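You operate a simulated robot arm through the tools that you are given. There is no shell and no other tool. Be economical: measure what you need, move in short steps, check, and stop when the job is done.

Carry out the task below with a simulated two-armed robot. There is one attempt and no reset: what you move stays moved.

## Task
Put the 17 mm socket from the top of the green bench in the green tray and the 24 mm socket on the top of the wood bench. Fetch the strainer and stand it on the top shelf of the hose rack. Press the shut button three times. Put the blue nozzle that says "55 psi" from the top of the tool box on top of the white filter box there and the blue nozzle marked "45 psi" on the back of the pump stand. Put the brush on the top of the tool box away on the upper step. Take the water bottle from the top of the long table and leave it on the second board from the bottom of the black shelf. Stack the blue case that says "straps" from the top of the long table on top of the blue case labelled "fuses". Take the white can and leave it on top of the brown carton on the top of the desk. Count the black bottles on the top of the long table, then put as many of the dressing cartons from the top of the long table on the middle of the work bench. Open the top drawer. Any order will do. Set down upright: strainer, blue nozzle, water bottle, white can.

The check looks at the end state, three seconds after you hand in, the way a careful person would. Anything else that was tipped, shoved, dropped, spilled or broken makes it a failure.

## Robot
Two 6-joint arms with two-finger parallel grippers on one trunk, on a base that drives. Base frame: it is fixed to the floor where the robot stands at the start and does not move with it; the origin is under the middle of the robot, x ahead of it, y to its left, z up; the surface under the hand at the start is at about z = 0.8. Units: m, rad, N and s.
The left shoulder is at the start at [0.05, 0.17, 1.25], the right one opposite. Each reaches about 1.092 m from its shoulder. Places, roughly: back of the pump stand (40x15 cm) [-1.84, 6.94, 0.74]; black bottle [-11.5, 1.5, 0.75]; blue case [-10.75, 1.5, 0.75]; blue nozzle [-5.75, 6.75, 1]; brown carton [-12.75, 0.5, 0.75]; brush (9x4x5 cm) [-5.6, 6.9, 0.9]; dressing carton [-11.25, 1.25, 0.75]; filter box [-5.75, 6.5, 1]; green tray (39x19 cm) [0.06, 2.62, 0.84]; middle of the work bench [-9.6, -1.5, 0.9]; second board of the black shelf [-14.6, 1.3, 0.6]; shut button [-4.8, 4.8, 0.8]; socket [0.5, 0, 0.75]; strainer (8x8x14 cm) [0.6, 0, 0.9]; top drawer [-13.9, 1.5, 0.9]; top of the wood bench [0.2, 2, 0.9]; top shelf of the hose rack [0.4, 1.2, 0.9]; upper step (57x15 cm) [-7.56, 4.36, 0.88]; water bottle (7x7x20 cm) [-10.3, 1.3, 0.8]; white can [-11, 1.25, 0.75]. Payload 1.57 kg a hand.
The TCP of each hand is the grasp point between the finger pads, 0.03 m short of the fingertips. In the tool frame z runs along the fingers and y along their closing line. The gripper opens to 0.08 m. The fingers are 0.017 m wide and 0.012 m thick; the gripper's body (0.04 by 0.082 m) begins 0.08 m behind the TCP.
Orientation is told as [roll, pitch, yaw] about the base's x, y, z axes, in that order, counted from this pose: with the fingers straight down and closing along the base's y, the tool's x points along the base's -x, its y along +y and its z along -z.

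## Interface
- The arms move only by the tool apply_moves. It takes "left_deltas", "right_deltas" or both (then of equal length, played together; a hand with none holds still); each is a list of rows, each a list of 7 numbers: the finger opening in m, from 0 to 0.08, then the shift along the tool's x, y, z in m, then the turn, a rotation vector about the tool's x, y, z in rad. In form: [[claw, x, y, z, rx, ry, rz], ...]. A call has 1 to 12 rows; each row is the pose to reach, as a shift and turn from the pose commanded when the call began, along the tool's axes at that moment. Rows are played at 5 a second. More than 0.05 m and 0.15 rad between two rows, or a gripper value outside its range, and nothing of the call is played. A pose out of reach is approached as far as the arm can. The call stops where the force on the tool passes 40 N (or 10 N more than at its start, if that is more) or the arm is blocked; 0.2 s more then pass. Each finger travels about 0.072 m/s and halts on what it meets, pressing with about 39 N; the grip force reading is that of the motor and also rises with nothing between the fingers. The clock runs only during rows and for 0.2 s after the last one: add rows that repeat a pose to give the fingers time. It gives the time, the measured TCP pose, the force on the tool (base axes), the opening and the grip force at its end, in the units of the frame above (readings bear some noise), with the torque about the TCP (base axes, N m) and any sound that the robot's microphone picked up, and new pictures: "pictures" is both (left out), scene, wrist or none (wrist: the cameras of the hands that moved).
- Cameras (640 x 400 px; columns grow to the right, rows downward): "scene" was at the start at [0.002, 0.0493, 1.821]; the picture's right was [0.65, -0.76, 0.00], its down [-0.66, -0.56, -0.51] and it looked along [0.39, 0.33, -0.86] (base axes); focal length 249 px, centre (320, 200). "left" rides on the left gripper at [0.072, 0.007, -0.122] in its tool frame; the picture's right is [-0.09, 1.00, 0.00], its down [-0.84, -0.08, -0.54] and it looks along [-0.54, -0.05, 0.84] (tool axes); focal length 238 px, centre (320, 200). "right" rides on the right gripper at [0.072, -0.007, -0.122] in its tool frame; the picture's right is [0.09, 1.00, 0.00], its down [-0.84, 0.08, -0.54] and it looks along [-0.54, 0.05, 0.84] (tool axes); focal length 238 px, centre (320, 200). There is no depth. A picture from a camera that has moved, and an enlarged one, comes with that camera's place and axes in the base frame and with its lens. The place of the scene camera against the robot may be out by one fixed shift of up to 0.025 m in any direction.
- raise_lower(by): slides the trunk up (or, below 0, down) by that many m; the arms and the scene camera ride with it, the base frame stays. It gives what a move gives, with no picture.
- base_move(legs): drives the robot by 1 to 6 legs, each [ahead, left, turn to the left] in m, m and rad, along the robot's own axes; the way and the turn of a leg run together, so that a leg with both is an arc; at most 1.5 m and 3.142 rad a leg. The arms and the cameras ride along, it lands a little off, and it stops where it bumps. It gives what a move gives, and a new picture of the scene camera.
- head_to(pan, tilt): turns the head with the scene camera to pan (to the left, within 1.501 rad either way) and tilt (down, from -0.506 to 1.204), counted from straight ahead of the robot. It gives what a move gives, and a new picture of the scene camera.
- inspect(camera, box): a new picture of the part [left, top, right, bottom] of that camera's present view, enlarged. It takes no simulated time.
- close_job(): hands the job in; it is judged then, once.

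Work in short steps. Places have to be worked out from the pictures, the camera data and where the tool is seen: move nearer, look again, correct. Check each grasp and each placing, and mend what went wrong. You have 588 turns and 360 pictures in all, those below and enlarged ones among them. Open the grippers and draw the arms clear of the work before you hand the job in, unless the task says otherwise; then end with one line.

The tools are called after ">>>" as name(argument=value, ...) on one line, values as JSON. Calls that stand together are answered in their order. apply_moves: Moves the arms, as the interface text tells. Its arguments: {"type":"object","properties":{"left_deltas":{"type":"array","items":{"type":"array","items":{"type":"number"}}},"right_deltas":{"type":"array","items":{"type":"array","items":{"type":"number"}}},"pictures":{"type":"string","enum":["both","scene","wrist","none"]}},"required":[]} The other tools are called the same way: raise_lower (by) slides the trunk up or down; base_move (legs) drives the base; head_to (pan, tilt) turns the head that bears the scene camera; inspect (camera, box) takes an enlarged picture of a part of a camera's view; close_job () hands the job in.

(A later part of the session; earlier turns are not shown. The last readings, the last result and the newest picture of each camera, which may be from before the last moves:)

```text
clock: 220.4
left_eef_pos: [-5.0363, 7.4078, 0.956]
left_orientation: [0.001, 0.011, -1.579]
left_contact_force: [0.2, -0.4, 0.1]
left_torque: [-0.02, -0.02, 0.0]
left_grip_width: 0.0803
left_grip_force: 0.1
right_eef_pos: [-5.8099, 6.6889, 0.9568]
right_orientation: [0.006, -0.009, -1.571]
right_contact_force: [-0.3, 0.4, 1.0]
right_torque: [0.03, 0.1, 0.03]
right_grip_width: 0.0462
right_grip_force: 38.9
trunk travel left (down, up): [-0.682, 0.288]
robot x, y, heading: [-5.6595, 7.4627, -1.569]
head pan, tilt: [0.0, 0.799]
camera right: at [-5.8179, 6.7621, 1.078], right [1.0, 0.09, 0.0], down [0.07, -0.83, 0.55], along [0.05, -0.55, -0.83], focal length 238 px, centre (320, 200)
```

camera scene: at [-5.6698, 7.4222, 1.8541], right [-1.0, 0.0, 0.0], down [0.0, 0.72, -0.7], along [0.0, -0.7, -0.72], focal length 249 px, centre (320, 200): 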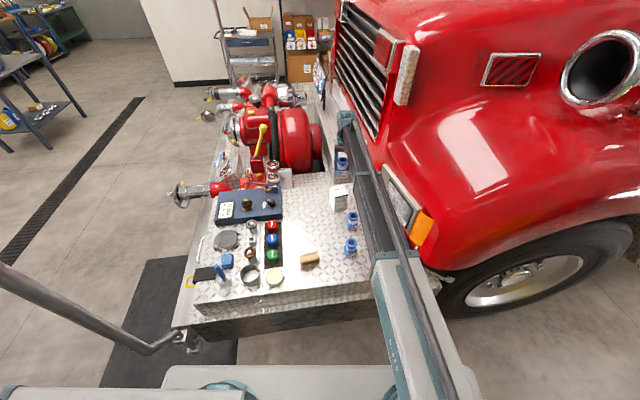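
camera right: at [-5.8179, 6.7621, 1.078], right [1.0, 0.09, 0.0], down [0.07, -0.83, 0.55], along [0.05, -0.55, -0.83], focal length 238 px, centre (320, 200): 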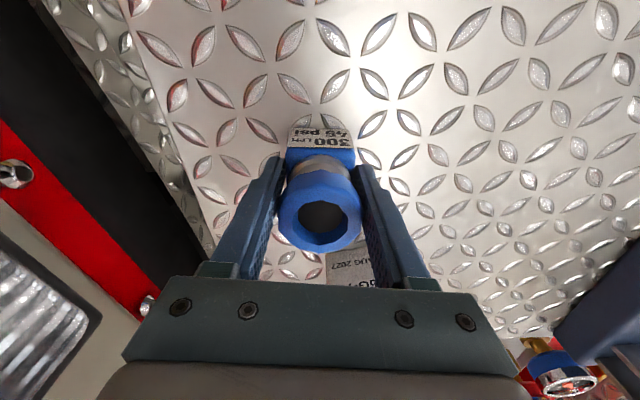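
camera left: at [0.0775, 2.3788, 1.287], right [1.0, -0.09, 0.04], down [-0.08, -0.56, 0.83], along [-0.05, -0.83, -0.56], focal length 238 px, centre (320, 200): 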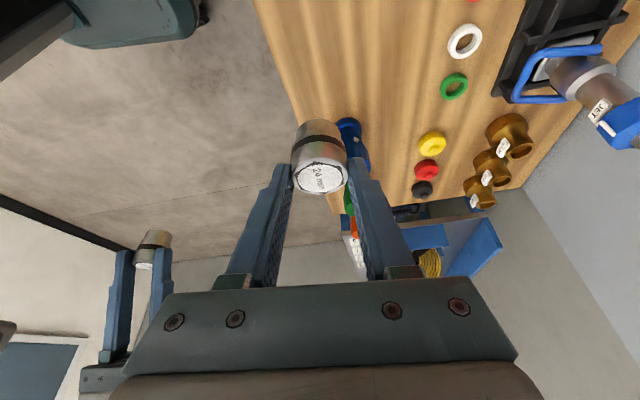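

Gripped. I raise, retract the right arm, and back the robot 0.26 m, before bringing the left arm round for the brush.

>>> raise_lower(by=0.23)

>>> apply_moves(right_deltas=[[0.02, 0.045, 0, 0, 0, 0, 0], [0.02, 0.09, 0, 0, 0, 0, 0], [0.02, 0.135, 0, 0, 0, 0, 0], [0.02, 0.18, 0, 0, 0, 0, 0], [0.02, 0.22, 0, 0, 0, 0, 0], [0.02, 0.25, 0, 0, 0, 0, 0]], pictures="none")

>>> base_move(legs=[[-0.26, 0, 0]])

```text
clock: 222.9
left_eef_pos: [-5.0366, 7.407, 1.1858]
left_orientation: [0.002, 0.01, -1.579]
left_contact_force: [0.5, -0.8, 0.3]
left_torque: [0.0, 0.01, 0.01]
left_grip_width: 0.0804
left_grip_force: 0.1
right_eef_pos: [-5.8105, 6.6882, 1.1861]
right_orientation: [0.006, -0.011, -1.572]
right_contact_force: [0.6, 0.5, -2.1]
right_torque: [0.0, 0.0, -0.01]
right_grip_width: 0.0462
right_grip_force: 39.1
trunk travel left (down, up): [-0.912, 0.058]
robot x, y, heading: [-5.6584, 7.4615, -1.572]
head pan, tilt: [0.0, 0.799]
```

```text
clock: 224.3
left_eef_pos: [-5.0362, 7.4083, 1.187]
left_orientation: [-0.001, 0.011, -1.579]
left_contact_force: [0.5, 0.5, -0.1]
left_torque: [-0.02, 0.01, 0.0]
left_grip_width: 0.0801
left_grip_force: 0.0
right_eef_pos: [-5.8094, 6.9405, 1.1855]
right_orientation: [0.007, -0.012, -1.572]
right_contact_force: [0.1, -0.2, -2.4]
right_torque: [0.01, 0.01, 0.03]
right_grip_width: 0.0459
right_grip_force: 38.8
right hand out of reach, approached as far as the arm can: row 2, 3, 5, 6
trunk travel left (down, up): [-0.912, 0.058]
robot x, y, heading: [-5.6595, 7.461, -1.569]
head pan, tilt: [0.0, 0.799]
```

```text
clock: 226.1
left_eef_pos: [-5.0373, 7.6646, 1.1854]
left_orientation: [-0.001, 0.007, -1.578]
left_contact_force: [-0.5, 0.2, 0.1]
left_torque: [-0.01, 0.0, -0.02]
left_grip_width: 0.0799
left_grip_force: 0.1
right_eef_pos: [-5.8093, 7.196, 1.1866]
right_orientation: [0.004, -0.012, -1.571]
right_contact_force: [0.8, 0.8, -2.0]
right_torque: [-0.02, 0.04, 0.03]
right_grip_width: 0.0459
right_grip_force: 39.4
trunk travel left (down, up): [-0.912, 0.058]
robot x, y, heading: [-5.6581, 7.7162, -1.568]
head pan, tilt: [0.0, 0.799]
camera scene: at [-5.6699, 7.6825, 1.8853], right [-1.0, 0.0, 0.0], down [0.0, 0.72, -0.7], along [0.0, -0.7, -0.72], focal length 249 px, centre (320, 200)
```

scene: 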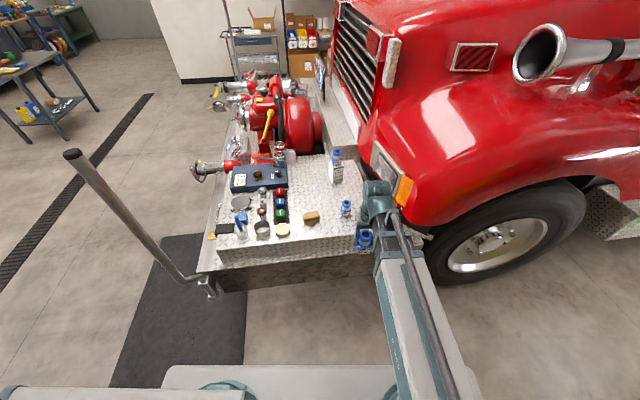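

I swing the left arm back to the front, then out above the brush.

>>> apply_moves(left_deltas=[[0.08, -0.04, -0.002, 0, 0, 0, 0], [0.08, -0.08, -0.004, 0, 0, 0, 0], [0.08, -0.12, -0.006, 0, 0, 0, 0], [0.08, -0.159, -0.009, 0, 0, 0, 0], [0.08, -0.198, -0.032, 0, 0, 0, 0], [0.08, -0.236, -0.055, 0, 0, 0, 0], [0.08, -0.275, -0.079, 0, 0, 0, 0], [0.08, -0.313, -0.102, 0, 0, 0, 0], [0.08, -0.341, -0.139, 0, 0, 0, 0], [0.08, -0.369, -0.177, 0, 0, 0, 0], [0.08, -0.397, -0.214, 0, 0, 0, 0], [0.08, -0.424, -0.252, 0, 0, 0, 0]], pictures="none")

>>> apply_moves(left_deltas=[[0.08, -0.014, -0.04, 0, 0, 0, 0], [0.08, -0.027, -0.08, 0, 0, 0, 0], [0.08, -0.041, -0.12, 0, 0, 0, 0], [0.08, -0.054, -0.159, 0, 0, 0, 0], [0.08, -0.093, -0.18, 0, 0, 0, 0], [0.08, -0.132, -0.201, 0, 0, 0, 0], [0.08, -0.171, -0.222, 0, 0, 0, 0], [0.08, -0.21, -0.243, 0, 0, 0, 0], [0.08, -0.25, -0.264, 0, 0, 0, 0], [0.08, -0.29, -0.285, 0, 0, 0, 0], [0.08, -0.33, -0.306, 0, 0, 0, 0], [0.08, -0.364, -0.326, 0, 0, 0, 0]], pictures="both")

```text
clock: 228.7
left_eef_pos: [-5.2937, 7.241, 1.1865]
left_orientation: [0.002, 0.01, -1.576]
left_contact_force: [0.1, -0.1, -0.4]
left_torque: [0.04, -0.02, -0.01]
left_grip_width: 0.0799
left_grip_force: 0.0
left hand out of reach, approached as far as the arm can: row 6, 8, 9, 10, 11, 12
right_eef_pos: [-5.8095, 7.1929, 1.1849]
right_orientation: [0.005, -0.011, -1.571]
right_contact_force: [-0.1, -0.5, -2.8]
right_torque: [0.03, 0.0, 0.0]
right_grip_width: 0.0457
right_grip_force: 39.1
trunk travel left (down, up): [-0.912, 0.058]
robot x, y, heading: [-5.6628, 7.7132, -1.577]
head pan, tilt: [0.0, 0.799]
```

```text
clock: 231.3
left_eef_pos: [-5.6231, 6.8767, 1.1854]
left_orientation: [0.0, 0.012, -1.578]
left_contact_force: [-0.5, -0.2, -0.9]
left_torque: [-0.04, -0.03, 0.01]
left_grip_width: 0.0799
left_grip_force: 0.1
left hand out of reach, approached as far as the arm can: row 12
right_eef_pos: [-5.8097, 7.1934, 1.1856]
right_orientation: [0.006, -0.011, -1.57]
right_contact_force: [0.5, 0.0, -2.1]
right_torque: [0.01, -0.03, 0.01]
right_grip_width: 0.0451
right_grip_force: 39.3
trunk travel left (down, up): [-0.912, 0.058]
robot x, y, heading: [-5.661, 7.7158, -1.569]
head pan, tilt: [0.0, 0.799]
camera scene: at [-5.6705, 7.6799, 1.8852], right [-1.0, 0.0, 0.0], down [0.0, 0.72, -0.7], along [0.0, -0.7, -0.72], focal length 249 px, centre (320, 200)
camera left: at [-5.6165, 6.9476, 1.309], right [0.99, -0.1, 0.0], down [-0.08, -0.84, 0.53], along [-0.05, -0.53, -0.85], focal length 238 px, centre (320, 200)
```

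scene: 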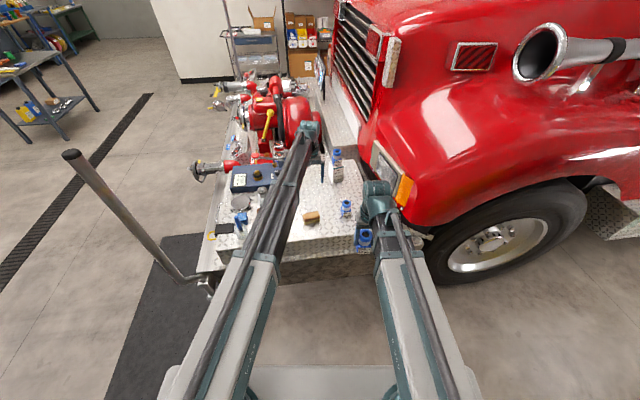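
left: 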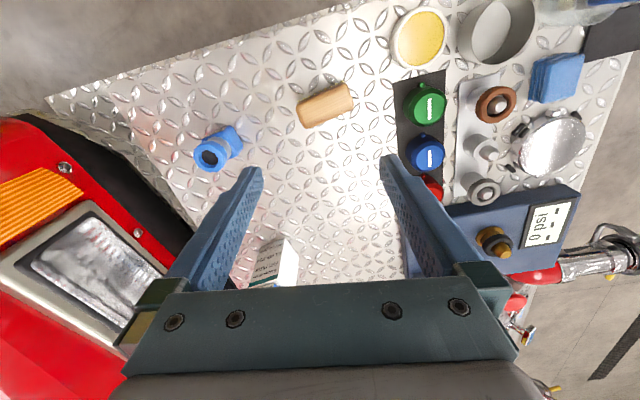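

Brush centre (−5.616, 6.876), long axis turned about 15° from x. I turn the left hand so that the fingers close across its width.

>>> apply_moves(left_deltas=[[0.08, 0, 0.003, 0, 0, 0, 0.145], [0.08, 0, 0.007, 0, 0, 0, 0.29], [0.08, 0, 0.007, 0, 0, 0, 0.435], [0.08, 0, 0.007, 0, 0, 0, 0.58], [0.08, 0, 0.007, 0, 0, 0, 0.725], [0.08, 0, 0.007, 0, 0, 0, 0.87], [0.08, 0, 0.007, 0, 0, 0, 1.015], [0.08, 0, 0.007, 0, 0, 0, 1.16], [0.08, 0, 0.007, 0, 0, 0, 1.3]], pictures="none")

>>> raise_lower(by=-0.14)

>>> inspect(camera="left", box=[0, 0, 640, 400])

>>> inspect(camera="scene", box=[220, 110, 420, 270])

```text
clock: 233.3
left_eef_pos: [-5.6138, 6.8799, 1.187]
left_orientation: [-0.01, 0.002, -2.879]
left_contact_force: [0.1, -0.3, -0.5]
left_torque: [0.0, -0.02, -0.02]
left_grip_width: 0.0801
left_grip_force: 0.0
right_eef_pos: [-5.8089, 7.1931, 1.1862]
right_orientation: [0.004, -0.01, -1.571]
right_contact_force: [0.6, -0.5, -2.9]
right_torque: [0.0, -0.02, 0.0]
right_grip_width: 0.0456
right_grip_force: 39.0
trunk travel left (down, up): [-0.912, 0.058]
robot x, y, heading: [-5.66, 7.7141, -1.567]
head pan, tilt: [0.0, 0.799]
```

```text
clock: 235.0
left_eef_pos: [-5.6148, 6.8796, 1.0461]
left_orientation: [-0.011, 0.002, -2.877]
left_contact_force: [-0.2, 0.1, -0.6]
left_torque: [-0.01, -0.01, 0.0]
left_grip_width: 0.0801
left_grip_force: 0.1
right_eef_pos: [-5.8096, 7.1939, 1.047]
right_orientation: [0.005, -0.011, -1.57]
right_contact_force: [0.1, -0.1, -3.0]
right_torque: [-0.01, -0.02, -0.02]
right_grip_width: 0.0455
right_grip_force: 39.0
trunk travel left (down, up): [-0.772, 0.198]
robot x, y, heading: [-5.6596, 7.7184, -1.573]
head pan, tilt: [0.0, 0.799]
```

```text
1.00 times, centred on (320, 200) of left (not enlarged: the box is as wide or as high as the picture)
camera zoom: at [-5.5438, 6.8902, 1.1689], right [0.17, -0.99, -0.01], down [-0.83, -0.15, 0.54], along [-0.53, -0.08, -0.84], focal length 238 px, centre (320, 200)
```

zoom: 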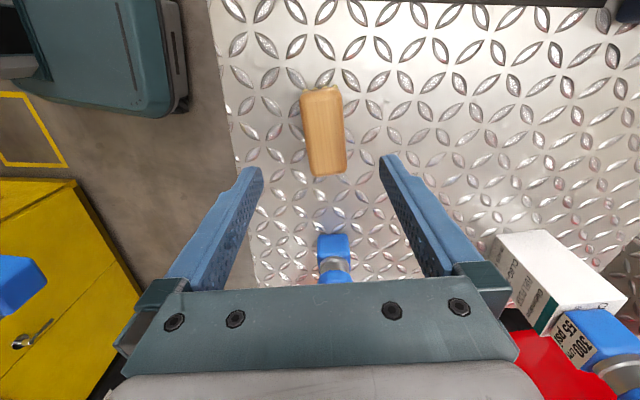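

```text
2.50 times, centred on (320, 190) of scene
camera zoom: at [-5.6699, 7.6809, 1.7453], right [-1.0, 0.0, 0.0], down [0.0, 0.72, -0.7], along [0.0, -0.7, -0.72], focal length 622 px, centre (320, 225)
```

zoom: 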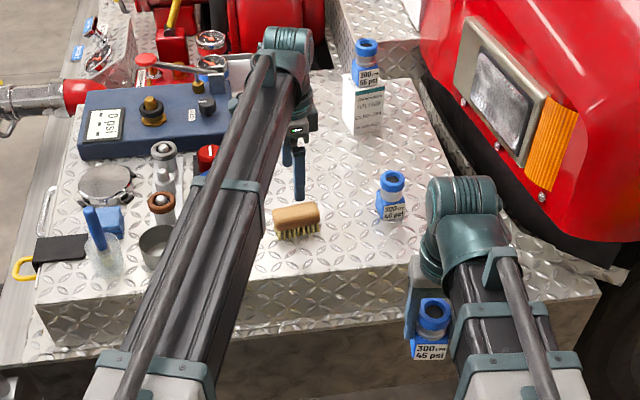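

Centred. I lower 11 cm and close on the brush.

>>> raise_lower(by=-0.11)

>>> apply_moves(left_deltas=[[0.05, 0.004, 0, 0, 0, 0, 0], [0.03, 0.004, 0, 0, 0, 0, 0], [0.015, 0.004, 0, 0, 0, 0, 0], [0.015, 0.004, 0, 0, 0, 0, 0], [0.015, 0.004, 0, 0, 0, 0, 0]], pictures="wrist")

```text
clock: 236.4
left_eef_pos: [-5.6148, 6.8791, 0.9381]
left_orientation: [-0.008, 0.002, -2.878]
left_contact_force: [-0.1, -0.1, 0.4]
left_torque: [-0.01, 0.0, -0.01]
left_grip_width: 0.0798
left_grip_force: 0.0
right_eef_pos: [-5.8083, 7.195, 0.9366]
right_orientation: [0.005, -0.011, -1.57]
right_contact_force: [0.4, 0.2, -2.5]
right_torque: [0.06, 0.0, -0.05]
right_grip_width: 0.0454
right_grip_force: 39.4
trunk travel left (down, up): [-0.662, 0.308]
robot x, y, heading: [-5.6609, 7.7171, -1.572]
head pan, tilt: [0.0, 0.799]
```

```text
clock: 237.6
left_eef_pos: [-5.6096, 6.8815, 0.9365]
left_orientation: [-0.008, 0.001, -2.878]
left_contact_force: [1.2, -0.6, 1.5]
left_torque: [-0.07, -0.02, 0.04]
left_grip_width: 0.0397
left_grip_force: 39.1
right_eef_pos: [-5.8092, 7.1934, 0.9363]
right_orientation: [0.005, -0.011, -1.571]
right_contact_force: [-0.5, 0.3, -2.8]
right_torque: [0.0, -0.02, 0.0]
right_grip_width: 0.0453
right_grip_force: 39.3
trunk travel left (down, up): [-0.662, 0.308]
robot x, y, heading: [-5.6627, 7.7161, -1.568]
head pan, tilt: [0.0, 0.799]
camera left: at [-5.5397, 6.8913, 1.0588], right [0.17, -0.99, -0.01], down [-0.83, -0.15, 0.54], along [-0.53, -0.08, -0.84], focal length 238 px, centre (320, 200)
```

left: 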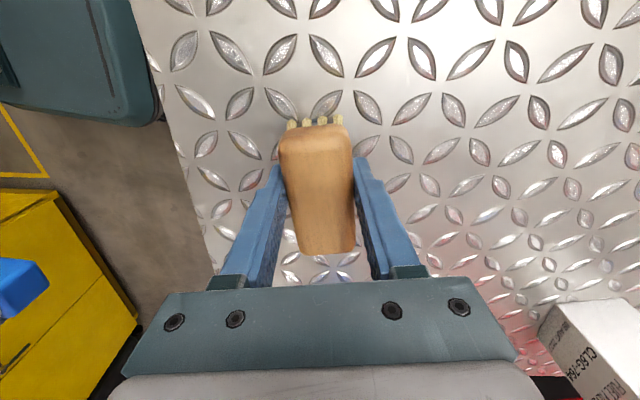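

Gripped (40 mm). I raise and retract the left arm.

>>> raise_lower(by=0.25)

>>> apply_moves(left_deltas=[[0.015, 0.025, -0.035, 0, 0, 0, 0], [0.015, 0.05, -0.07, 0, 0, 0, 0], [0.015, 0.075, -0.104, 0, 0, 0, 0], [0.015, 0.1, -0.139, 0, 0, 0, 0], [0.015, 0.125, -0.174, 0, 0, 0, 0], [0.015, 0.15, -0.209, 0, 0, 0, 0], [0.015, 0.175, -0.243, 0, 0, 0, 0], [0.015, 0.199, -0.278, 0, 0, 0, 0]], pictures="scene")

```text
clock: 240.2
left_eef_pos: [-5.6106, 6.8804, 1.1862]
left_orientation: [-0.011, 0.001, -2.878]
left_contact_force: [0.2, 0.1, -1.0]
left_torque: [0.0, -0.03, 0.0]
left_grip_width: 0.0395
left_grip_force: 39.6
right_eef_pos: [-5.8093, 7.1927, 1.186]
right_orientation: [0.006, -0.009, -1.573]
right_contact_force: [0.6, 0.0, -2.7]
right_torque: [0.02, -0.03, 0.03]
right_grip_width: 0.0454
right_grip_force: 38.5
trunk travel left (down, up): [-0.912, 0.058]
robot x, y, heading: [-5.659, 7.714, -1.57]
head pan, tilt: [0.0, 0.799]
```

```text
clock: 242.0
left_eef_pos: [-5.4891, 7.2023, 1.1871]
left_orientation: [-0.008, 0.003, -2.879]
left_contact_force: [-0.2, 0.8, -0.8]
left_torque: [0.01, 0.02, 0.01]
left_grip_width: 0.0393
left_grip_force: 38.7
left hand out of reach, approached as far as the arm can: row 6, 8
right_eef_pos: [-5.8085, 7.1937, 1.1864]
right_orientation: [0.004, -0.009, -1.57]
right_contact_force: [0.2, 0.7, -2.4]
right_torque: [0.02, 0.01, 0.01]
right_grip_width: 0.0451
right_grip_force: 38.6
trunk travel left (down, up): [-0.912, 0.058]
robot x, y, heading: [-5.6625, 7.7201, -1.569]
head pan, tilt: [0.0, 0.799]
camera scene: at [-5.6696, 7.6818, 1.8853], right [-1.0, 0.0, 0.0], down [0.0, 0.72, -0.7], along [0.0, -0.7, -0.72], focal length 249 px, centre (320, 200)
```

scene: 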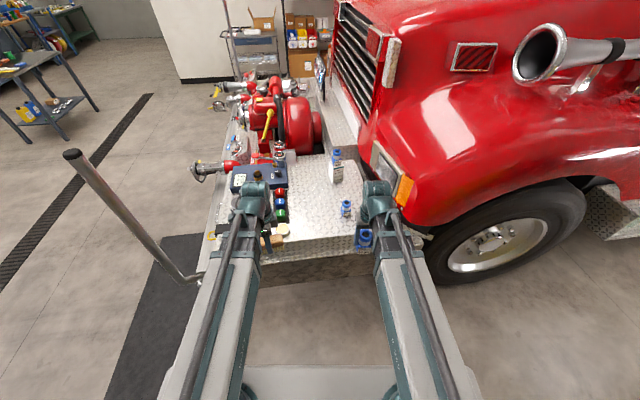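

Both items held. I turn to face +x and drive out to x≈−3.6, then look at the pump stand.

>>> base_move(legs=[[0, 0, 1.571], [1.0, 0, 0], [1.05, 0, 0]])

>>> head_to(pan=-0.2, tilt=0.45)

```text
clock: 256.0
left_eef_pos: [-3.093, 7.9445, 1.186]
left_orientation: [-0.01, 0.003, -1.275]
left_contact_force: [-0.5, 0.1, -0.5]
left_torque: [0.02, 0.01, -0.01]
left_grip_width: 0.0396
left_grip_force: 38.7
right_eef_pos: [-3.0765, 7.6272, 1.1863]
right_orientation: [0.005, -0.011, 0.036]
right_contact_force: [-0.7, 0.1, -3.0]
right_torque: [-0.01, 0.03, 0.03]
right_grip_width: 0.0453
right_grip_force: 38.8
trunk travel left (down, up): [-0.912, 0.058]
robot x, y, heading: [-3.6045, 7.7549, 0.035]
head pan, tilt: [0.0, 0.799]
camera scene: at [-3.5718, 7.7634, 1.8852], right [0.04, -1.0, 0.0], down [-0.72, -0.03, -0.7], along [0.7, 0.02, -0.72], focal length 249 px, centre (320, 200)
```

scene: 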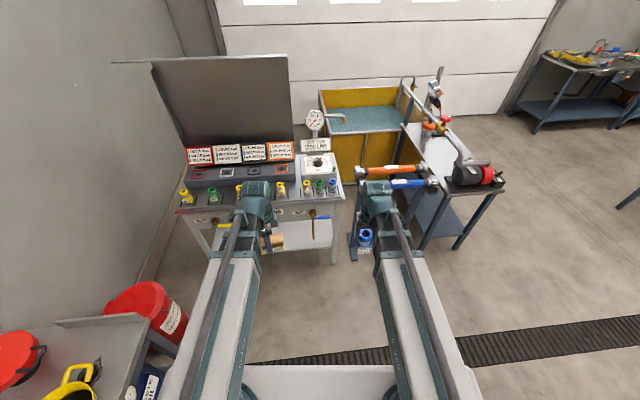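

```text
clock: 256.9
left_eef_pos: [-3.0943, 7.9444, 1.1863]
left_orientation: [-0.011, 0.002, -1.274]
left_contact_force: [1.3, 0.2, -0.3]
left_torque: [-0.04, -0.01, -0.01]
left_grip_width: 0.0395
left_grip_force: 38.6
right_eef_pos: [-3.0768, 7.6262, 1.1861]
right_orientation: [0.005, -0.012, 0.035]
right_contact_force: [-0.5, 0.0, -2.6]
right_torque: [-0.01, 0.01, 0.01]
right_grip_width: 0.0455
right_grip_force: 39.1
trunk travel left (down, up): [-0.912, 0.058]
robot x, y, heading: [-3.5997, 7.7544, 0.031]
head pan, tilt: [-0.201, 0.45]
camera scene: at [-3.5622, 7.7454, 1.9156], right [-0.16, -0.99, 0.0], down [-0.43, 0.07, -0.9], along [0.89, -0.15, -0.44], focal length 249 px, centre (320, 200)
```

scene: 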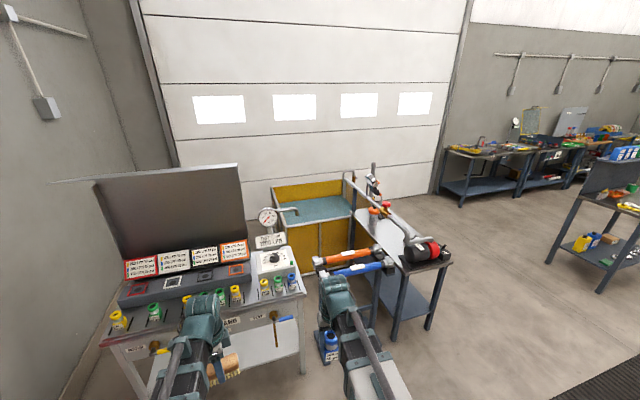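

I project the target to about pixel (380, 230): I enlarge the pump stand.

>>> inspect(camera="scene", box=[300, 160, 470, 300])

```text
2.86 times, centred on (385, 230) of scene
camera zoom: at [-3.5622, 7.7454, 1.9156], right [-0.16, -0.99, 0.0], down [-0.43, 0.07, -0.9], along [0.89, -0.15, -0.44], focal length 711 px, centre (134, 114)
```

zoom: 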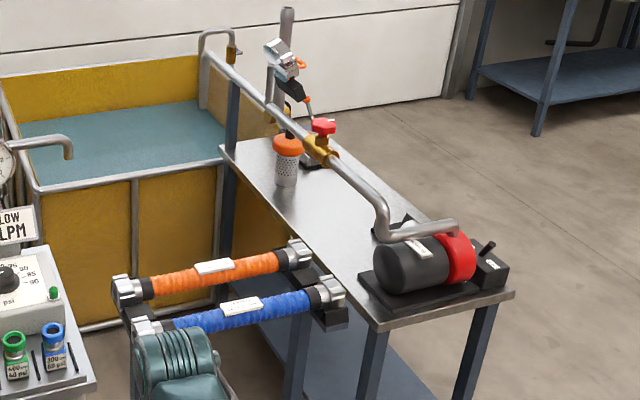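

The back strip lies on the +y side, with hoses sticking out and a pipe running above it. I move closer to view the geometry.

>>> base_move(legs=[[0, -0.62, -0.03], [0.5, 0, 0]])

>>> head_to(pan=0.0, tilt=0.6)

>>> inspect(camera="right", box=[0, 0, 640, 400])

```text
clock: 262.9
left_eef_pos: [-2.5749, 7.3189, 1.186]
left_orientation: [-0.01, 0.003, -1.307]
left_contact_force: [0.1, -0.5, -0.7]
left_torque: [0.05, 0.02, 0.01]
left_grip_width: 0.0393
left_grip_force: 39.1
right_eef_pos: [-2.5675, 6.9999, 1.1861]
right_orientation: [0.006, -0.01, 0.001]
right_contact_force: [0.5, 0.7, -1.8]
right_torque: [-0.01, 0.06, 0.0]
right_grip_width: 0.0454
right_grip_force: 39.2
trunk travel left (down, up): [-0.912, 0.058]
robot x, y, heading: [-3.0894, 7.15, 0.0]
head pan, tilt: [-0.201, 0.45]
camera scene: at [-3.0488, 7.1348, 1.9156], right [-0.2, -0.98, 0.0], down [-0.43, 0.09, -0.9], along [0.88, -0.18, -0.44], focal length 249 px, centre (320, 200)
```

scene: 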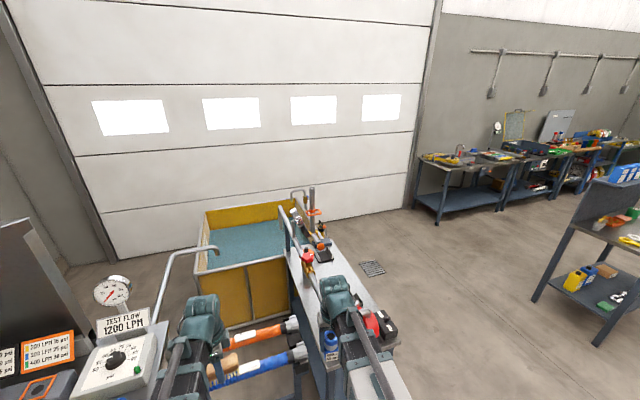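

```text
clock: 263.6
left_eef_pos: [-2.5777, 7.3197, 1.1859]
left_orientation: [-0.011, 0.001, -1.306]
left_contact_force: [-0.1, -0.2, -0.7]
left_torque: [0.05, 0.01, -0.01]
left_grip_width: 0.0395
left_grip_force: 38.8
right_eef_pos: [-2.5686, 6.9999, 1.1867]
right_orientation: [0.006, -0.011, 0.002]
right_contact_force: [0.0, -1.0, -3.0]
right_torque: [0.02, -0.01, 0.01]
right_grip_width: 0.0452
right_grip_force: 38.9
trunk travel left (down, up): [-0.912, 0.058]
robot x, y, heading: [-3.089, 7.1509, 0.005]
head pan, tilt: [0.0, 0.6]
camera scene: at [-3.0518, 7.1531, 1.9022], right [0.0, -1.0, 0.0], down [-0.56, 0.0, -0.83], along [0.83, 0.0, -0.56], focal length 249 px, centre (320, 200)
```

scene: 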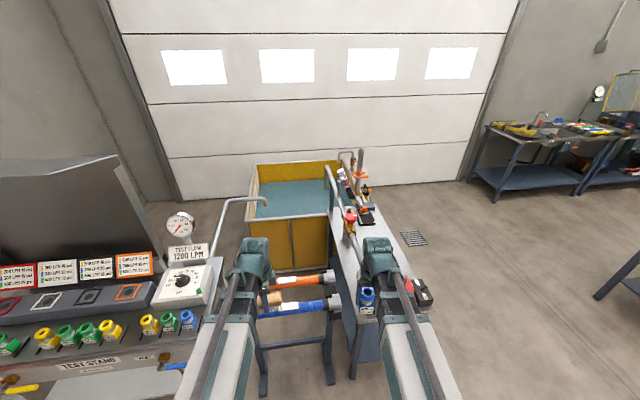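

```text
1.00 times, centred on (320, 200) of right (not enlarged: the box is as wide or as high as the picture)
camera zoom: at [-2.6417, 6.9924, 1.3078], right [-0.09, 1.0, 0.0], down [0.83, 0.08, 0.55], along [0.55, 0.06, -0.83], focal length 238 px, centre (320, 200)
```

zoom: 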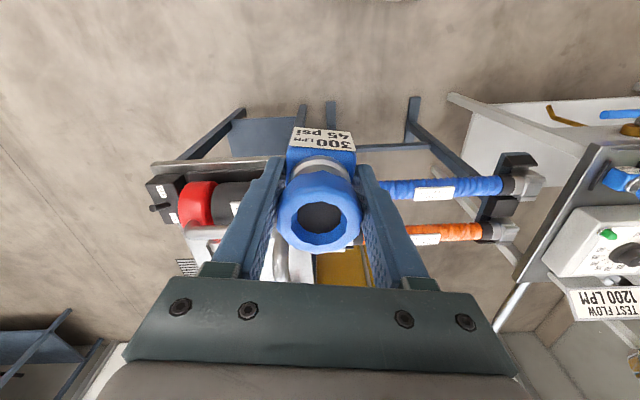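

>>> inspect(camera="scene", box=[290, 140, 450, 320])

```text
2.22 times, centred on (370, 230) of scene
camera zoom: at [-3.0518, 7.1531, 1.9022], right [0.0, -1.0, 0.0], down [-0.56, 0.0, -0.83], along [0.83, 0.0, -0.56], focal length 553 px, centre (209, 133)
```

zoom: 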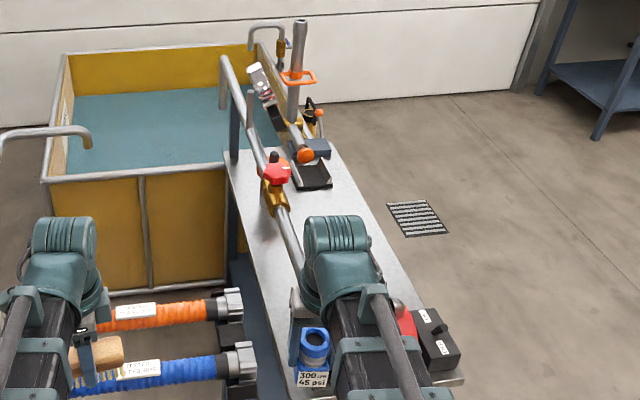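

The pipe runs at y≈7.0, z≈1.05 above the back edge, so I'll place from the −y side. I drive round to face +y.

>>> base_move(legs=[[-0.3, 0, 0], [0, -1.0, 0], [0, 0, 1.571]])

```text
clock: 274.3
left_eef_pos: [-3.555, 6.6474, 1.1856]
left_orientation: [-0.011, 0.002, 0.257]
left_contact_force: [0.4, 0.0, -0.8]
left_torque: [-0.01, -0.01, 0.0]
left_grip_width: 0.0393
left_grip_force: 39.5
right_eef_pos: [-3.235, 6.6515, 1.1869]
right_orientation: [0.006, -0.011, 1.564]
right_contact_force: [0.2, 0.8, -2.5]
right_torque: [-0.02, 0.0, 0.04]
right_grip_width: 0.0453
right_grip_force: 39.3
trunk travel left (down, up): [-0.912, 0.058]
robot x, y, heading: [-3.3841, 6.1308, 1.567]
head pan, tilt: [0.0, 0.6]
camera scene: at [-3.3963, 6.1847, 1.9021], right [1.0, -0.01, 0.0], down [0.0, -0.57, -0.82], along [0.0, 0.82, -0.57], focal length 249 px, centre (320, 200)
```

scene: 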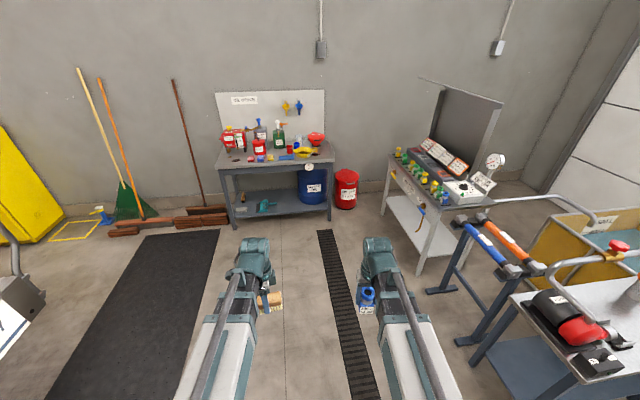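

I swing the left arm (with the brush) out to the left.

>>> apply_moves(left_deltas=[[0.015, 0.047, 0.003, 0, 0, 0, 0], [0.015, 0.094, 0.007, 0, 0, 0, 0], [0.015, 0.14, 0.01, 0, 0, 0, 0], [0.015, 0.187, 0.013, 0, 0, 0, 0], [0.015, 0.234, -0.005, 0, 0, 0, 0], [0.015, 0.281, -0.023, 0, 0, 0, 0], [0.015, 0.328, -0.04, 0, 0, 0, 0], [0.015, 0.376, -0.058, 0, 0, 0, 0], [0.015, 0.408, -0.09, 0, 0, 0, 0], [0.015, 0.44, -0.121, 0, 0, 0, 0], [0.015, 0.473, -0.153, 0, 0, 0, 0], [0.015, 0.505, -0.184, 0, 0, 0, 0]], pictures="none")

>>> apply_moves(left_deltas=[[0.015, 0.017, -0.037, 0, 0, 0, 0], [0.015, 0.034, -0.074, 0, 0, 0, 0], [0.015, 0.051, -0.111, 0, 0, 0, 0], [0.015, 0.068, -0.148, 0, 0, 0, 0]], pictures="none")

>>> base_move(legs=[[0, -1.27, 0]])

>>> head_to(pan=-0.1, tilt=0.75)

```text
refused: row 5 steps farther than a row can; nothing moved
```

```text
clock: 275.3
left_eef_pos: [-3.5861, 6.5858, 1.1863]
left_orientation: [-0.012, 0.004, 0.256]
left_contact_force: [-1.2, 0.7, -1.1]
left_torque: [0.0, 0.0, 0.02]
left_grip_width: 0.0394
left_grip_force: 39.0
left hand out of reach, approached as far as the arm can: row 2, 3, 4
right_eef_pos: [-3.2353, 6.6521, 1.1845]
right_orientation: [0.006, -0.009, 1.562]
right_contact_force: [0.1, 0.4, -3.1]
right_torque: [-0.03, -0.01, 0.0]
right_grip_width: 0.0453
right_grip_force: 38.8
trunk travel left (down, up): [-0.912, 0.058]
robot x, y, heading: [-3.3863, 6.1286, 1.565]
head pan, tilt: [0.0, 0.6]
```

```text
clock: 281.7
left_eef_pos: [-2.3115, 6.5724, 1.1873]
left_orientation: [-0.01, 0.003, 0.242]
left_contact_force: [-0.1, 0.3, 0.0]
left_torque: [0.01, -0.01, 0.02]
left_grip_width: 0.0393
left_grip_force: 39.4
right_eef_pos: [-1.9597, 6.634, 1.1869]
right_orientation: [0.005, -0.011, 1.55]
right_contact_force: [0.1, 0.1, -2.9]
right_torque: [0.01, -0.02, 0.0]
right_grip_width: 0.0452
right_grip_force: 38.7
trunk travel left (down, up): [-0.912, 0.058]
robot x, y, heading: [-2.1229, 6.1122, 1.551]
head pan, tilt: [0.0, 0.6]
camera scene: at [-2.1279, 6.1684, 1.9021], right [1.0, -0.02, 0.0], down [-0.01, -0.56, -0.82], along [0.02, 0.82, -0.57], focal length 249 px, centre (320, 200)
```

scene: 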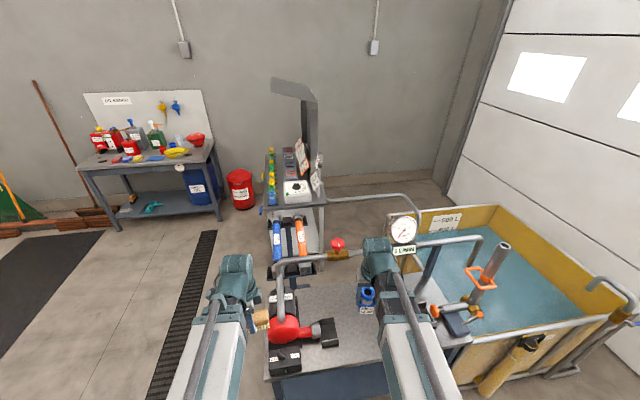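

```text
clock: 282.4
left_eef_pos: [-2.3122, 6.5717, 1.1863]
left_orientation: [-0.009, 0.004, 0.24]
left_contact_force: [0.2, 1.2, 0.3]
left_torque: [0.0, 0.02, 0.01]
left_grip_width: 0.0395
left_grip_force: 38.8
right_eef_pos: [-1.9605, 6.6333, 1.1861]
right_orientation: [0.005, -0.01, 1.55]
right_contact_force: [0.7, -0.3, -2.4]
right_torque: [0.01, 0.0, 0.0]
right_grip_width: 0.0454
right_grip_force: 39.0
trunk travel left (down, up): [-0.912, 0.058]
robot x, y, heading: [-2.1212, 6.1139, 1.549]
head pan, tilt: [-0.099, 0.75]
camera scene: at [-2.1204, 6.1623, 1.8893], right [0.99, -0.12, 0.0], down [-0.08, -0.68, -0.73], along [0.09, 0.73, -0.68], focal length 249 px, centre (320, 200)
```

scene: 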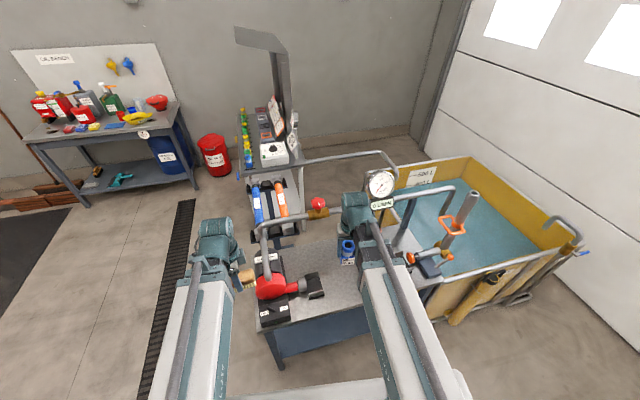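

The left arm didn't swing but nothing was touched. I look closer at the stand from here.

>>> inspect(camera="scene", box=[230, 150, 470, 340])

>>> inspect(camera="right", box=[0, 0, 640, 400])

```text
2.11 times, centred on (350, 245) of scene
camera zoom: at [-2.1204, 6.1623, 1.8893], right [0.99, -0.12, 0.0], down [-0.08, -0.68, -0.73], along [0.09, 0.73, -0.68], focal length 524 px, centre (257, 105)
```

zoom: 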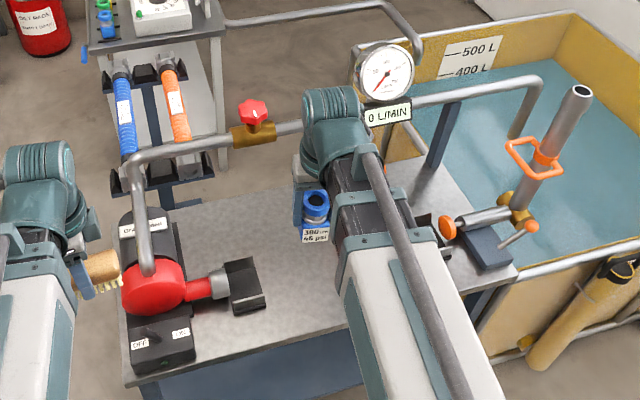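

```text
1.00 times, centred on (320, 200) of right (not enlarged: the box is as wide or as high as the picture)
camera zoom: at [-1.9546, 6.5602, 1.3078], right [-1.0, -0.07, 0.0], down [-0.06, 0.83, 0.55], along [-0.04, 0.55, -0.83], focal length 238 px, centre (320, 200)
```

zoom: 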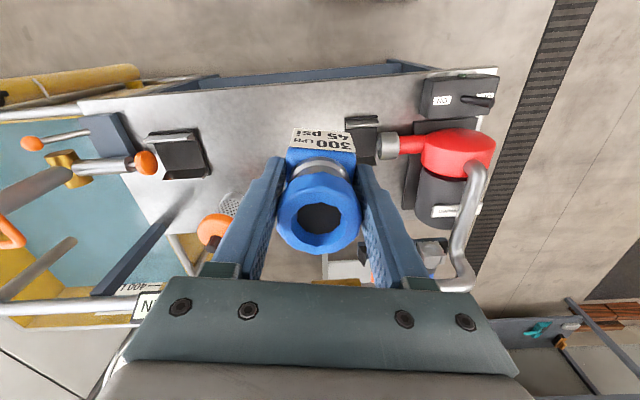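

Geometry is clear: valve/pipe at y≈6.99, z≈1.02; a spot at (−1.94, 6.905) is free. First I swing the left arm (brush) out to the left with proper steps.

>>> apply_moves(left_deltas=[[0.015, 0.0436, 0.0089, 0, 0, 0, 0], [0.015, 0.0872, 0.0178, 0, 0, 0, 0], [0.015, 0.1309, 0.0267, 0, 0, 0, 0], [0.015, 0.1745, 0.0356, 0, 0, 0, 0], [0.015, 0.2174, 0.0178, 0, 0, 0, 0], [0.015, 0.2603, 0.0, 0, 0, 0, 0], [0.015, 0.3031, -0.0178, 0, 0, 0, 0], [0.015, 0.346, -0.0355, 0, 0, 0, 0], [0.015, 0.3775, -0.069, 0, 0, 0, 0], [0.015, 0.409, -0.1025, 0, 0, 0, 0], [0.015, 0.4405, -0.136, 0, 0, 0, 0], [0.015, 0.472, -0.1695, 0, 0, 0, 0]], pictures="none")

>>> apply_moves(left_deltas=[[0.015, 0.017, -0.041, 0, 0, 0, 0], [0.015, 0.034, -0.081, 0, 0, 0, 0], [0.015, 0.05, -0.1215, 0, 0, 0, 0]], right_deltas=[[0.02, -0.045, -0.007, 0, 0, 0, 0], [0.02, -0.09, -0.014, 0, 0, 0, 0], [0.02, -0.135, -0.02, 0, 0, 0, 0]], pictures="scene")

```text
clock: 285.0
left_eef_pos: [-2.7308, 6.294, 1.187]
left_orientation: [-0.01, 0.002, 0.242]
left_contact_force: [-0.2, -0.7, -0.7]
left_torque: [0.02, 0.01, 0.0]
left_grip_width: 0.0395
left_grip_force: 39.0
left hand out of reach, approached as far as the arm can: row 11, 12
right_eef_pos: [-1.9602, 6.6328, 1.1872]
right_orientation: [0.007, -0.011, 1.549]
right_contact_force: [0.9, 0.3, -3.0]
right_torque: [-0.01, 0.0, -0.01]
right_grip_width: 0.0452
right_grip_force: 38.4
trunk travel left (down, up): [-0.912, 0.058]
robot x, y, heading: [-2.1174, 6.1115, 1.55]
head pan, tilt: [-0.099, 0.75]
```

```text
clock: 285.8
left_eef_pos: [-2.7501, 6.1649, 1.1869]
left_orientation: [-0.011, 0.004, 0.241]
left_contact_force: [-0.1, -0.5, -0.9]
left_torque: [-0.03, 0.01, 0.04]
left_grip_width: 0.0394
left_grip_force: 39.3
right_eef_pos: [-1.9359, 6.7689, 1.1874]
right_orientation: [0.004, -0.01, 1.548]
right_contact_force: [0.5, -0.5, -2.9]
right_torque: [0.02, 0.01, -0.03]
right_grip_width: 0.0455
right_grip_force: 39.3
trunk travel left (down, up): [-0.912, 0.058]
robot x, y, heading: [-2.1212, 6.1149, 1.548]
head pan, tilt: [-0.099, 0.75]
camera scene: at [-2.1205, 6.1625, 1.8892], right [0.99, -0.12, 0.0], down [-0.08, -0.68, -0.73], along [0.09, 0.73, -0.68], focal length 249 px, centre (320, 200)
```

scene: 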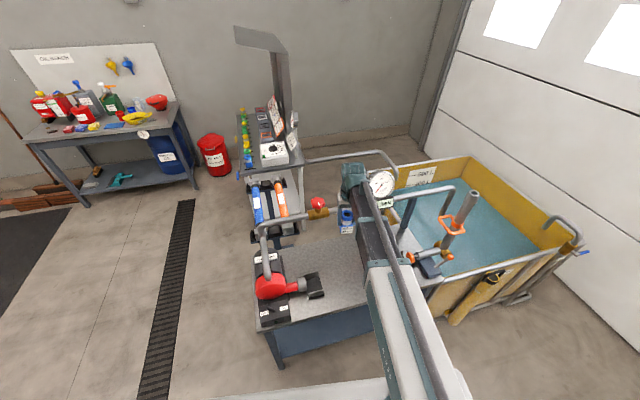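

I extend to (−1.94, 6.905) and lower part-way, checking clearance to the pipe.

>>> apply_moves(right_deltas=[[0.02, -0.045, 0.001, 0, 0, 0, 0], [0.02, -0.09, 0.002, 0, 0, 0, 0], [0.02, -0.136, 0.003, 0, 0, 0, 0], [0.02, -0.136, 0.003, 0, 0, 0, 0]], pictures="none")

>>> raise_lower(by=-0.16)

>>> inspect(camera="right", box=[0, 0, 640, 400])

>>> inspect(camera="scene", box=[230, 120, 470, 300])

```text
clock: 286.8
left_eef_pos: [-2.7503, 6.1625, 1.1863]
left_orientation: [-0.009, 0.001, 0.241]
left_contact_force: [0.1, -0.5, -1.6]
left_torque: [-0.01, 0.0, -0.01]
left_grip_width: 0.0396
left_grip_force: 39.5
right_eef_pos: [-1.9365, 6.9048, 1.1882]
right_orientation: [0.005, -0.01, 1.55]
right_contact_force: [-0.6, -0.2, -1.7]
right_torque: [0.01, 0.0, -0.02]
right_grip_width: 0.0455
right_grip_force: 39.0
right hand out of reach, approached as far as the arm can: row 1, 2, 3, 4
trunk travel left (down, up): [-0.912, 0.058]
robot x, y, heading: [-2.1157, 6.1169, 1.548]
head pan, tilt: [-0.099, 0.75]
```

```text
clock: 288.6
left_eef_pos: [-2.75, 6.1638, 1.026]
left_orientation: [-0.011, 0.003, 0.241]
left_contact_force: [-0.2, 0.8, -0.6]
left_torque: [0.0, 0.01, 0.0]
left_grip_width: 0.0394
left_grip_force: 39.3
right_eef_pos: [-1.9348, 6.9048, 1.0268]
right_orientation: [0.005, -0.01, 1.548]
right_contact_force: [-0.3, -0.1, -1.7]
right_torque: [0.01, -0.01, 0.01]
right_grip_width: 0.0454
right_grip_force: 38.9
trunk travel left (down, up): [-0.752, 0.218]
robot x, y, heading: [-2.1193, 6.1146, 1.548]
head pan, tilt: [-0.099, 0.75]
```

```text
1.00 times, centred on (320, 200) of right (not enlarged: the box is as wide or as high as the picture)
camera zoom: at [-1.9303, 6.8315, 1.1478], right [-1.0, -0.07, 0.0], down [-0.06, 0.83, 0.55], along [-0.04, 0.55, -0.83], focal length 238 px, centre (320, 200)
```

zoom: 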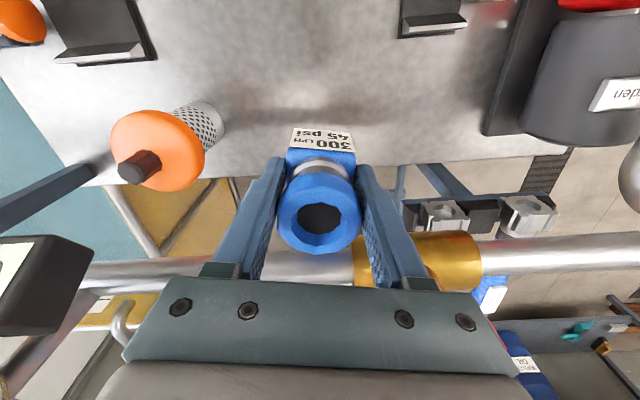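

```text
2.22 times, centred on (350, 210) of scene
camera zoom: at [-2.1204, 6.1622, 1.7293], right [0.99, -0.12, 0.0], down [-0.08, -0.68, -0.73], along [0.09, 0.73, -0.68], focal length 553 px, centre (253, 178)
```

zoom: 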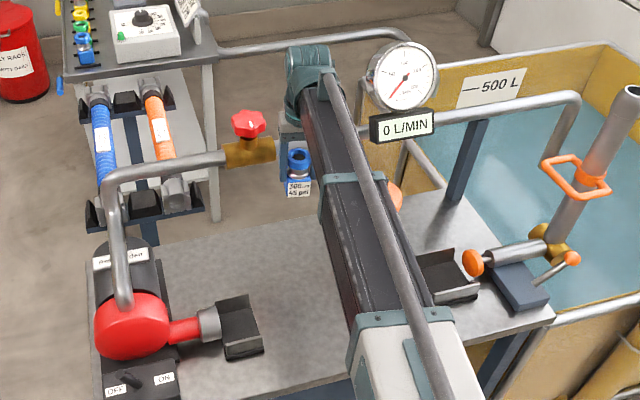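

Clear. I nudge 2 cm away from the valve and lower 0.19 m.

>>> apply_moves(right_deltas=[[0.02, 0, -0.02, 0, 0, 0, 0], [0.02, 0, -0.02, 0, 0, 0, 0]], pictures="none")

>>> raise_lower(by=-0.1)

>>> inspect(camera="scene", box=[230, 120, 470, 300])

>>> inspect(camera="right", box=[0, 0, 640, 400])

```text
clock: 289.2
left_eef_pos: [-2.7499, 6.1647, 1.0269]
left_orientation: [-0.01, 0.002, 0.241]
left_contact_force: [0.3, -0.6, -1.5]
left_torque: [0.02, 0.05, 0.01]
left_grip_width: 0.0393
left_grip_force: 38.6
right_eef_pos: [-1.9154, 6.9049, 1.0257]
right_orientation: [0.006, -0.011, 1.549]
right_contact_force: [-0.3, -0.2, -2.6]
right_torque: [0.0, 0.05, 0.0]
right_grip_width: 0.0454
right_grip_force: 39.4
trunk travel left (down, up): [-0.752, 0.218]
robot x, y, heading: [-2.1204, 6.1129, 1.55]
head pan, tilt: [-0.099, 0.75]
```

```text
clock: 290.5
left_eef_pos: [-2.7504, 6.1648, 0.9266]
left_orientation: [-0.012, 0.002, 0.24]
left_contact_force: [0.5, 0.1, -1.8]
left_torque: [0.01, 0.06, 0.01]
left_grip_width: 0.0391
left_grip_force: 39.0
right_eef_pos: [-1.9155, 6.9056, 0.9257]
right_orientation: [0.004, -0.01, 1.549]
right_contact_force: [-0.1, 0.1, -3.3]
right_torque: [0.0, -0.01, 0.02]
right_grip_width: 0.0454
right_grip_force: 39.6
trunk travel left (down, up): [-0.652, 0.318]
robot x, y, heading: [-2.1198, 6.1125, 1.546]
head pan, tilt: [-0.099, 0.75]
```

```text
2.22 times, centred on (350, 210) of scene
camera zoom: at [-2.1204, 6.1622, 1.6293], right [0.99, -0.12, 0.0], down [-0.08, -0.68, -0.73], along [0.09, 0.73, -0.68], focal length 553 px, centre (253, 178)
```

zoom: 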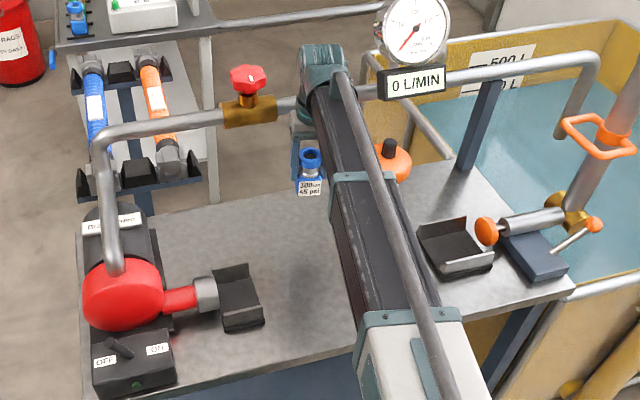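

```text
1.00 times, centred on (320, 200) of right (not enlarged: the box is as wide or as high as the picture)
camera zoom: at [-1.9095, 6.832, 1.0478], right [-1.0, -0.07, 0.0], down [-0.06, 0.83, 0.55], along [-0.04, 0.55, -0.83], focal length 238 px, centre (320, 200)
```

zoom: 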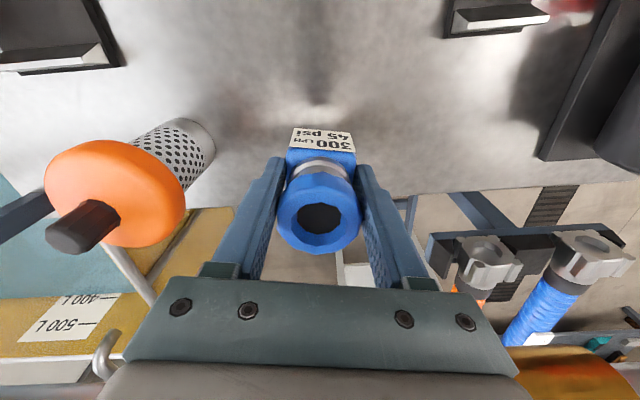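

>>> raise_lower(by=-0.06)

>>> raise_lower(by=-0.035)

>>> inspect(camera="right", box=[0, 0, 640, 400])

```text
clock: 291.5
left_eef_pos: [-2.7502, 6.1655, 0.8667]
left_orientation: [-0.011, 0.001, 0.241]
left_contact_force: [-0.3, 0.0, -0.5]
left_torque: [0.03, 0.02, 0.0]
left_grip_width: 0.0395
left_grip_force: 38.7
right_eef_pos: [-1.9153, 6.9056, 0.8662]
right_orientation: [0.006, -0.01, 1.55]
right_contact_force: [0.1, 0.2, -2.3]
right_torque: [-0.02, -0.02, 0.01]
right_grip_width: 0.0453
right_grip_force: 38.8
trunk travel left (down, up): [-0.592, 0.378]
robot x, y, heading: [-2.1162, 6.1125, 1.547]
head pan, tilt: [-0.099, 0.75]
```

```text
clock: 292.3
left_eef_pos: [-2.7499, 6.1632, 0.8316]
left_orientation: [-0.011, 0.003, 0.242]
left_contact_force: [-0.1, 0.0, -0.1]
left_torque: [0.01, 0.07, -0.01]
left_grip_width: 0.0395
left_grip_force: 38.6
right_eef_pos: [-1.9154, 6.9047, 0.8313]
right_orientation: [0.006, -0.01, 1.551]
right_contact_force: [-0.4, -0.3, -2.1]
right_torque: [-0.02, 0.01, 0.01]
right_grip_width: 0.0455
right_grip_force: 38.6
trunk travel left (down, up): [-0.557, 0.413]
robot x, y, heading: [-2.1191, 6.1133, 1.552]
head pan, tilt: [-0.099, 0.75]
```

```text
1.00 times, centred on (320, 200) of right (not enlarged: the box is as wide or as high as the picture)
camera zoom: at [-1.9094, 6.832, 0.9528], right [-1.0, -0.07, 0.0], down [-0.06, 0.83, 0.55], along [-0.04, 0.55, -0.83], focal length 238 px, centre (320, 200)
```

zoom: 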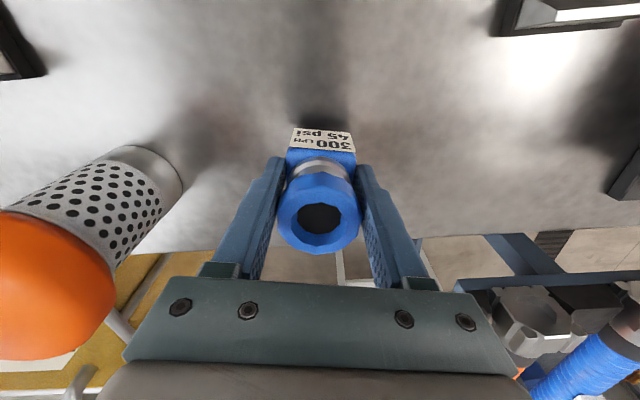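

>>> raise_lower(by=-0.015)

>>> raise_lower(by=-0.006)

>>> inspect(camera="right", box=[220, 80, 420, 220])

```text
clock: 292.9
left_eef_pos: [-2.751, 6.165, 0.8157]
left_orientation: [-0.01, 0.003, 0.242]
left_contact_force: [0.1, 0.0, -0.7]
left_torque: [-0.02, 0.0, -0.05]
left_grip_width: 0.0396
left_grip_force: 38.5
right_eef_pos: [-1.9152, 6.9053, 0.8154]
right_orientation: [0.005, -0.011, 1.55]
right_contact_force: [0.2, 0.3, -2.2]
right_torque: [-0.02, -0.01, -0.02]
right_grip_width: 0.0455
right_grip_force: 39.4
trunk travel left (down, up): [-0.542, 0.428]
robot x, y, heading: [-2.1208, 6.1109, 1.551]
head pan, tilt: [-0.099, 0.75]
```

```text
clock: 293.5
left_eef_pos: [-2.7509, 6.164, 0.8108]
left_orientation: [-0.011, 0.005, 0.241]
left_contact_force: [0.8, 0.8, -0.9]
left_torque: [0.0, 0.03, -0.05]
left_grip_width: 0.0395
left_grip_force: 38.7
right_eef_pos: [-1.9144, 6.9054, 0.8109]
right_orientation: [0.006, -0.011, 1.549]
right_contact_force: [-0.3, 0.4, -3.4]
right_torque: [-0.01, -0.01, 0.0]
right_grip_width: 0.0453
right_grip_force: 39.4
trunk travel left (down, up): [-0.536, 0.434]
robot x, y, heading: [-2.1201, 6.1145, 1.55]
head pan, tilt: [-0.099, 0.75]
```

```text
2.86 times, centred on (320, 150) of right
camera zoom: at [-1.9095, 6.832, 0.9318], right [-1.0, -0.07, 0.0], down [-0.06, 0.83, 0.55], along [-0.04, 0.55, -0.83], focal length 681 px, centre (320, 343)
```

zoom: 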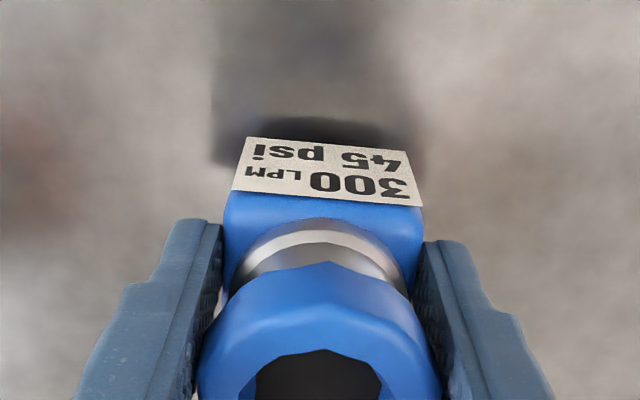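

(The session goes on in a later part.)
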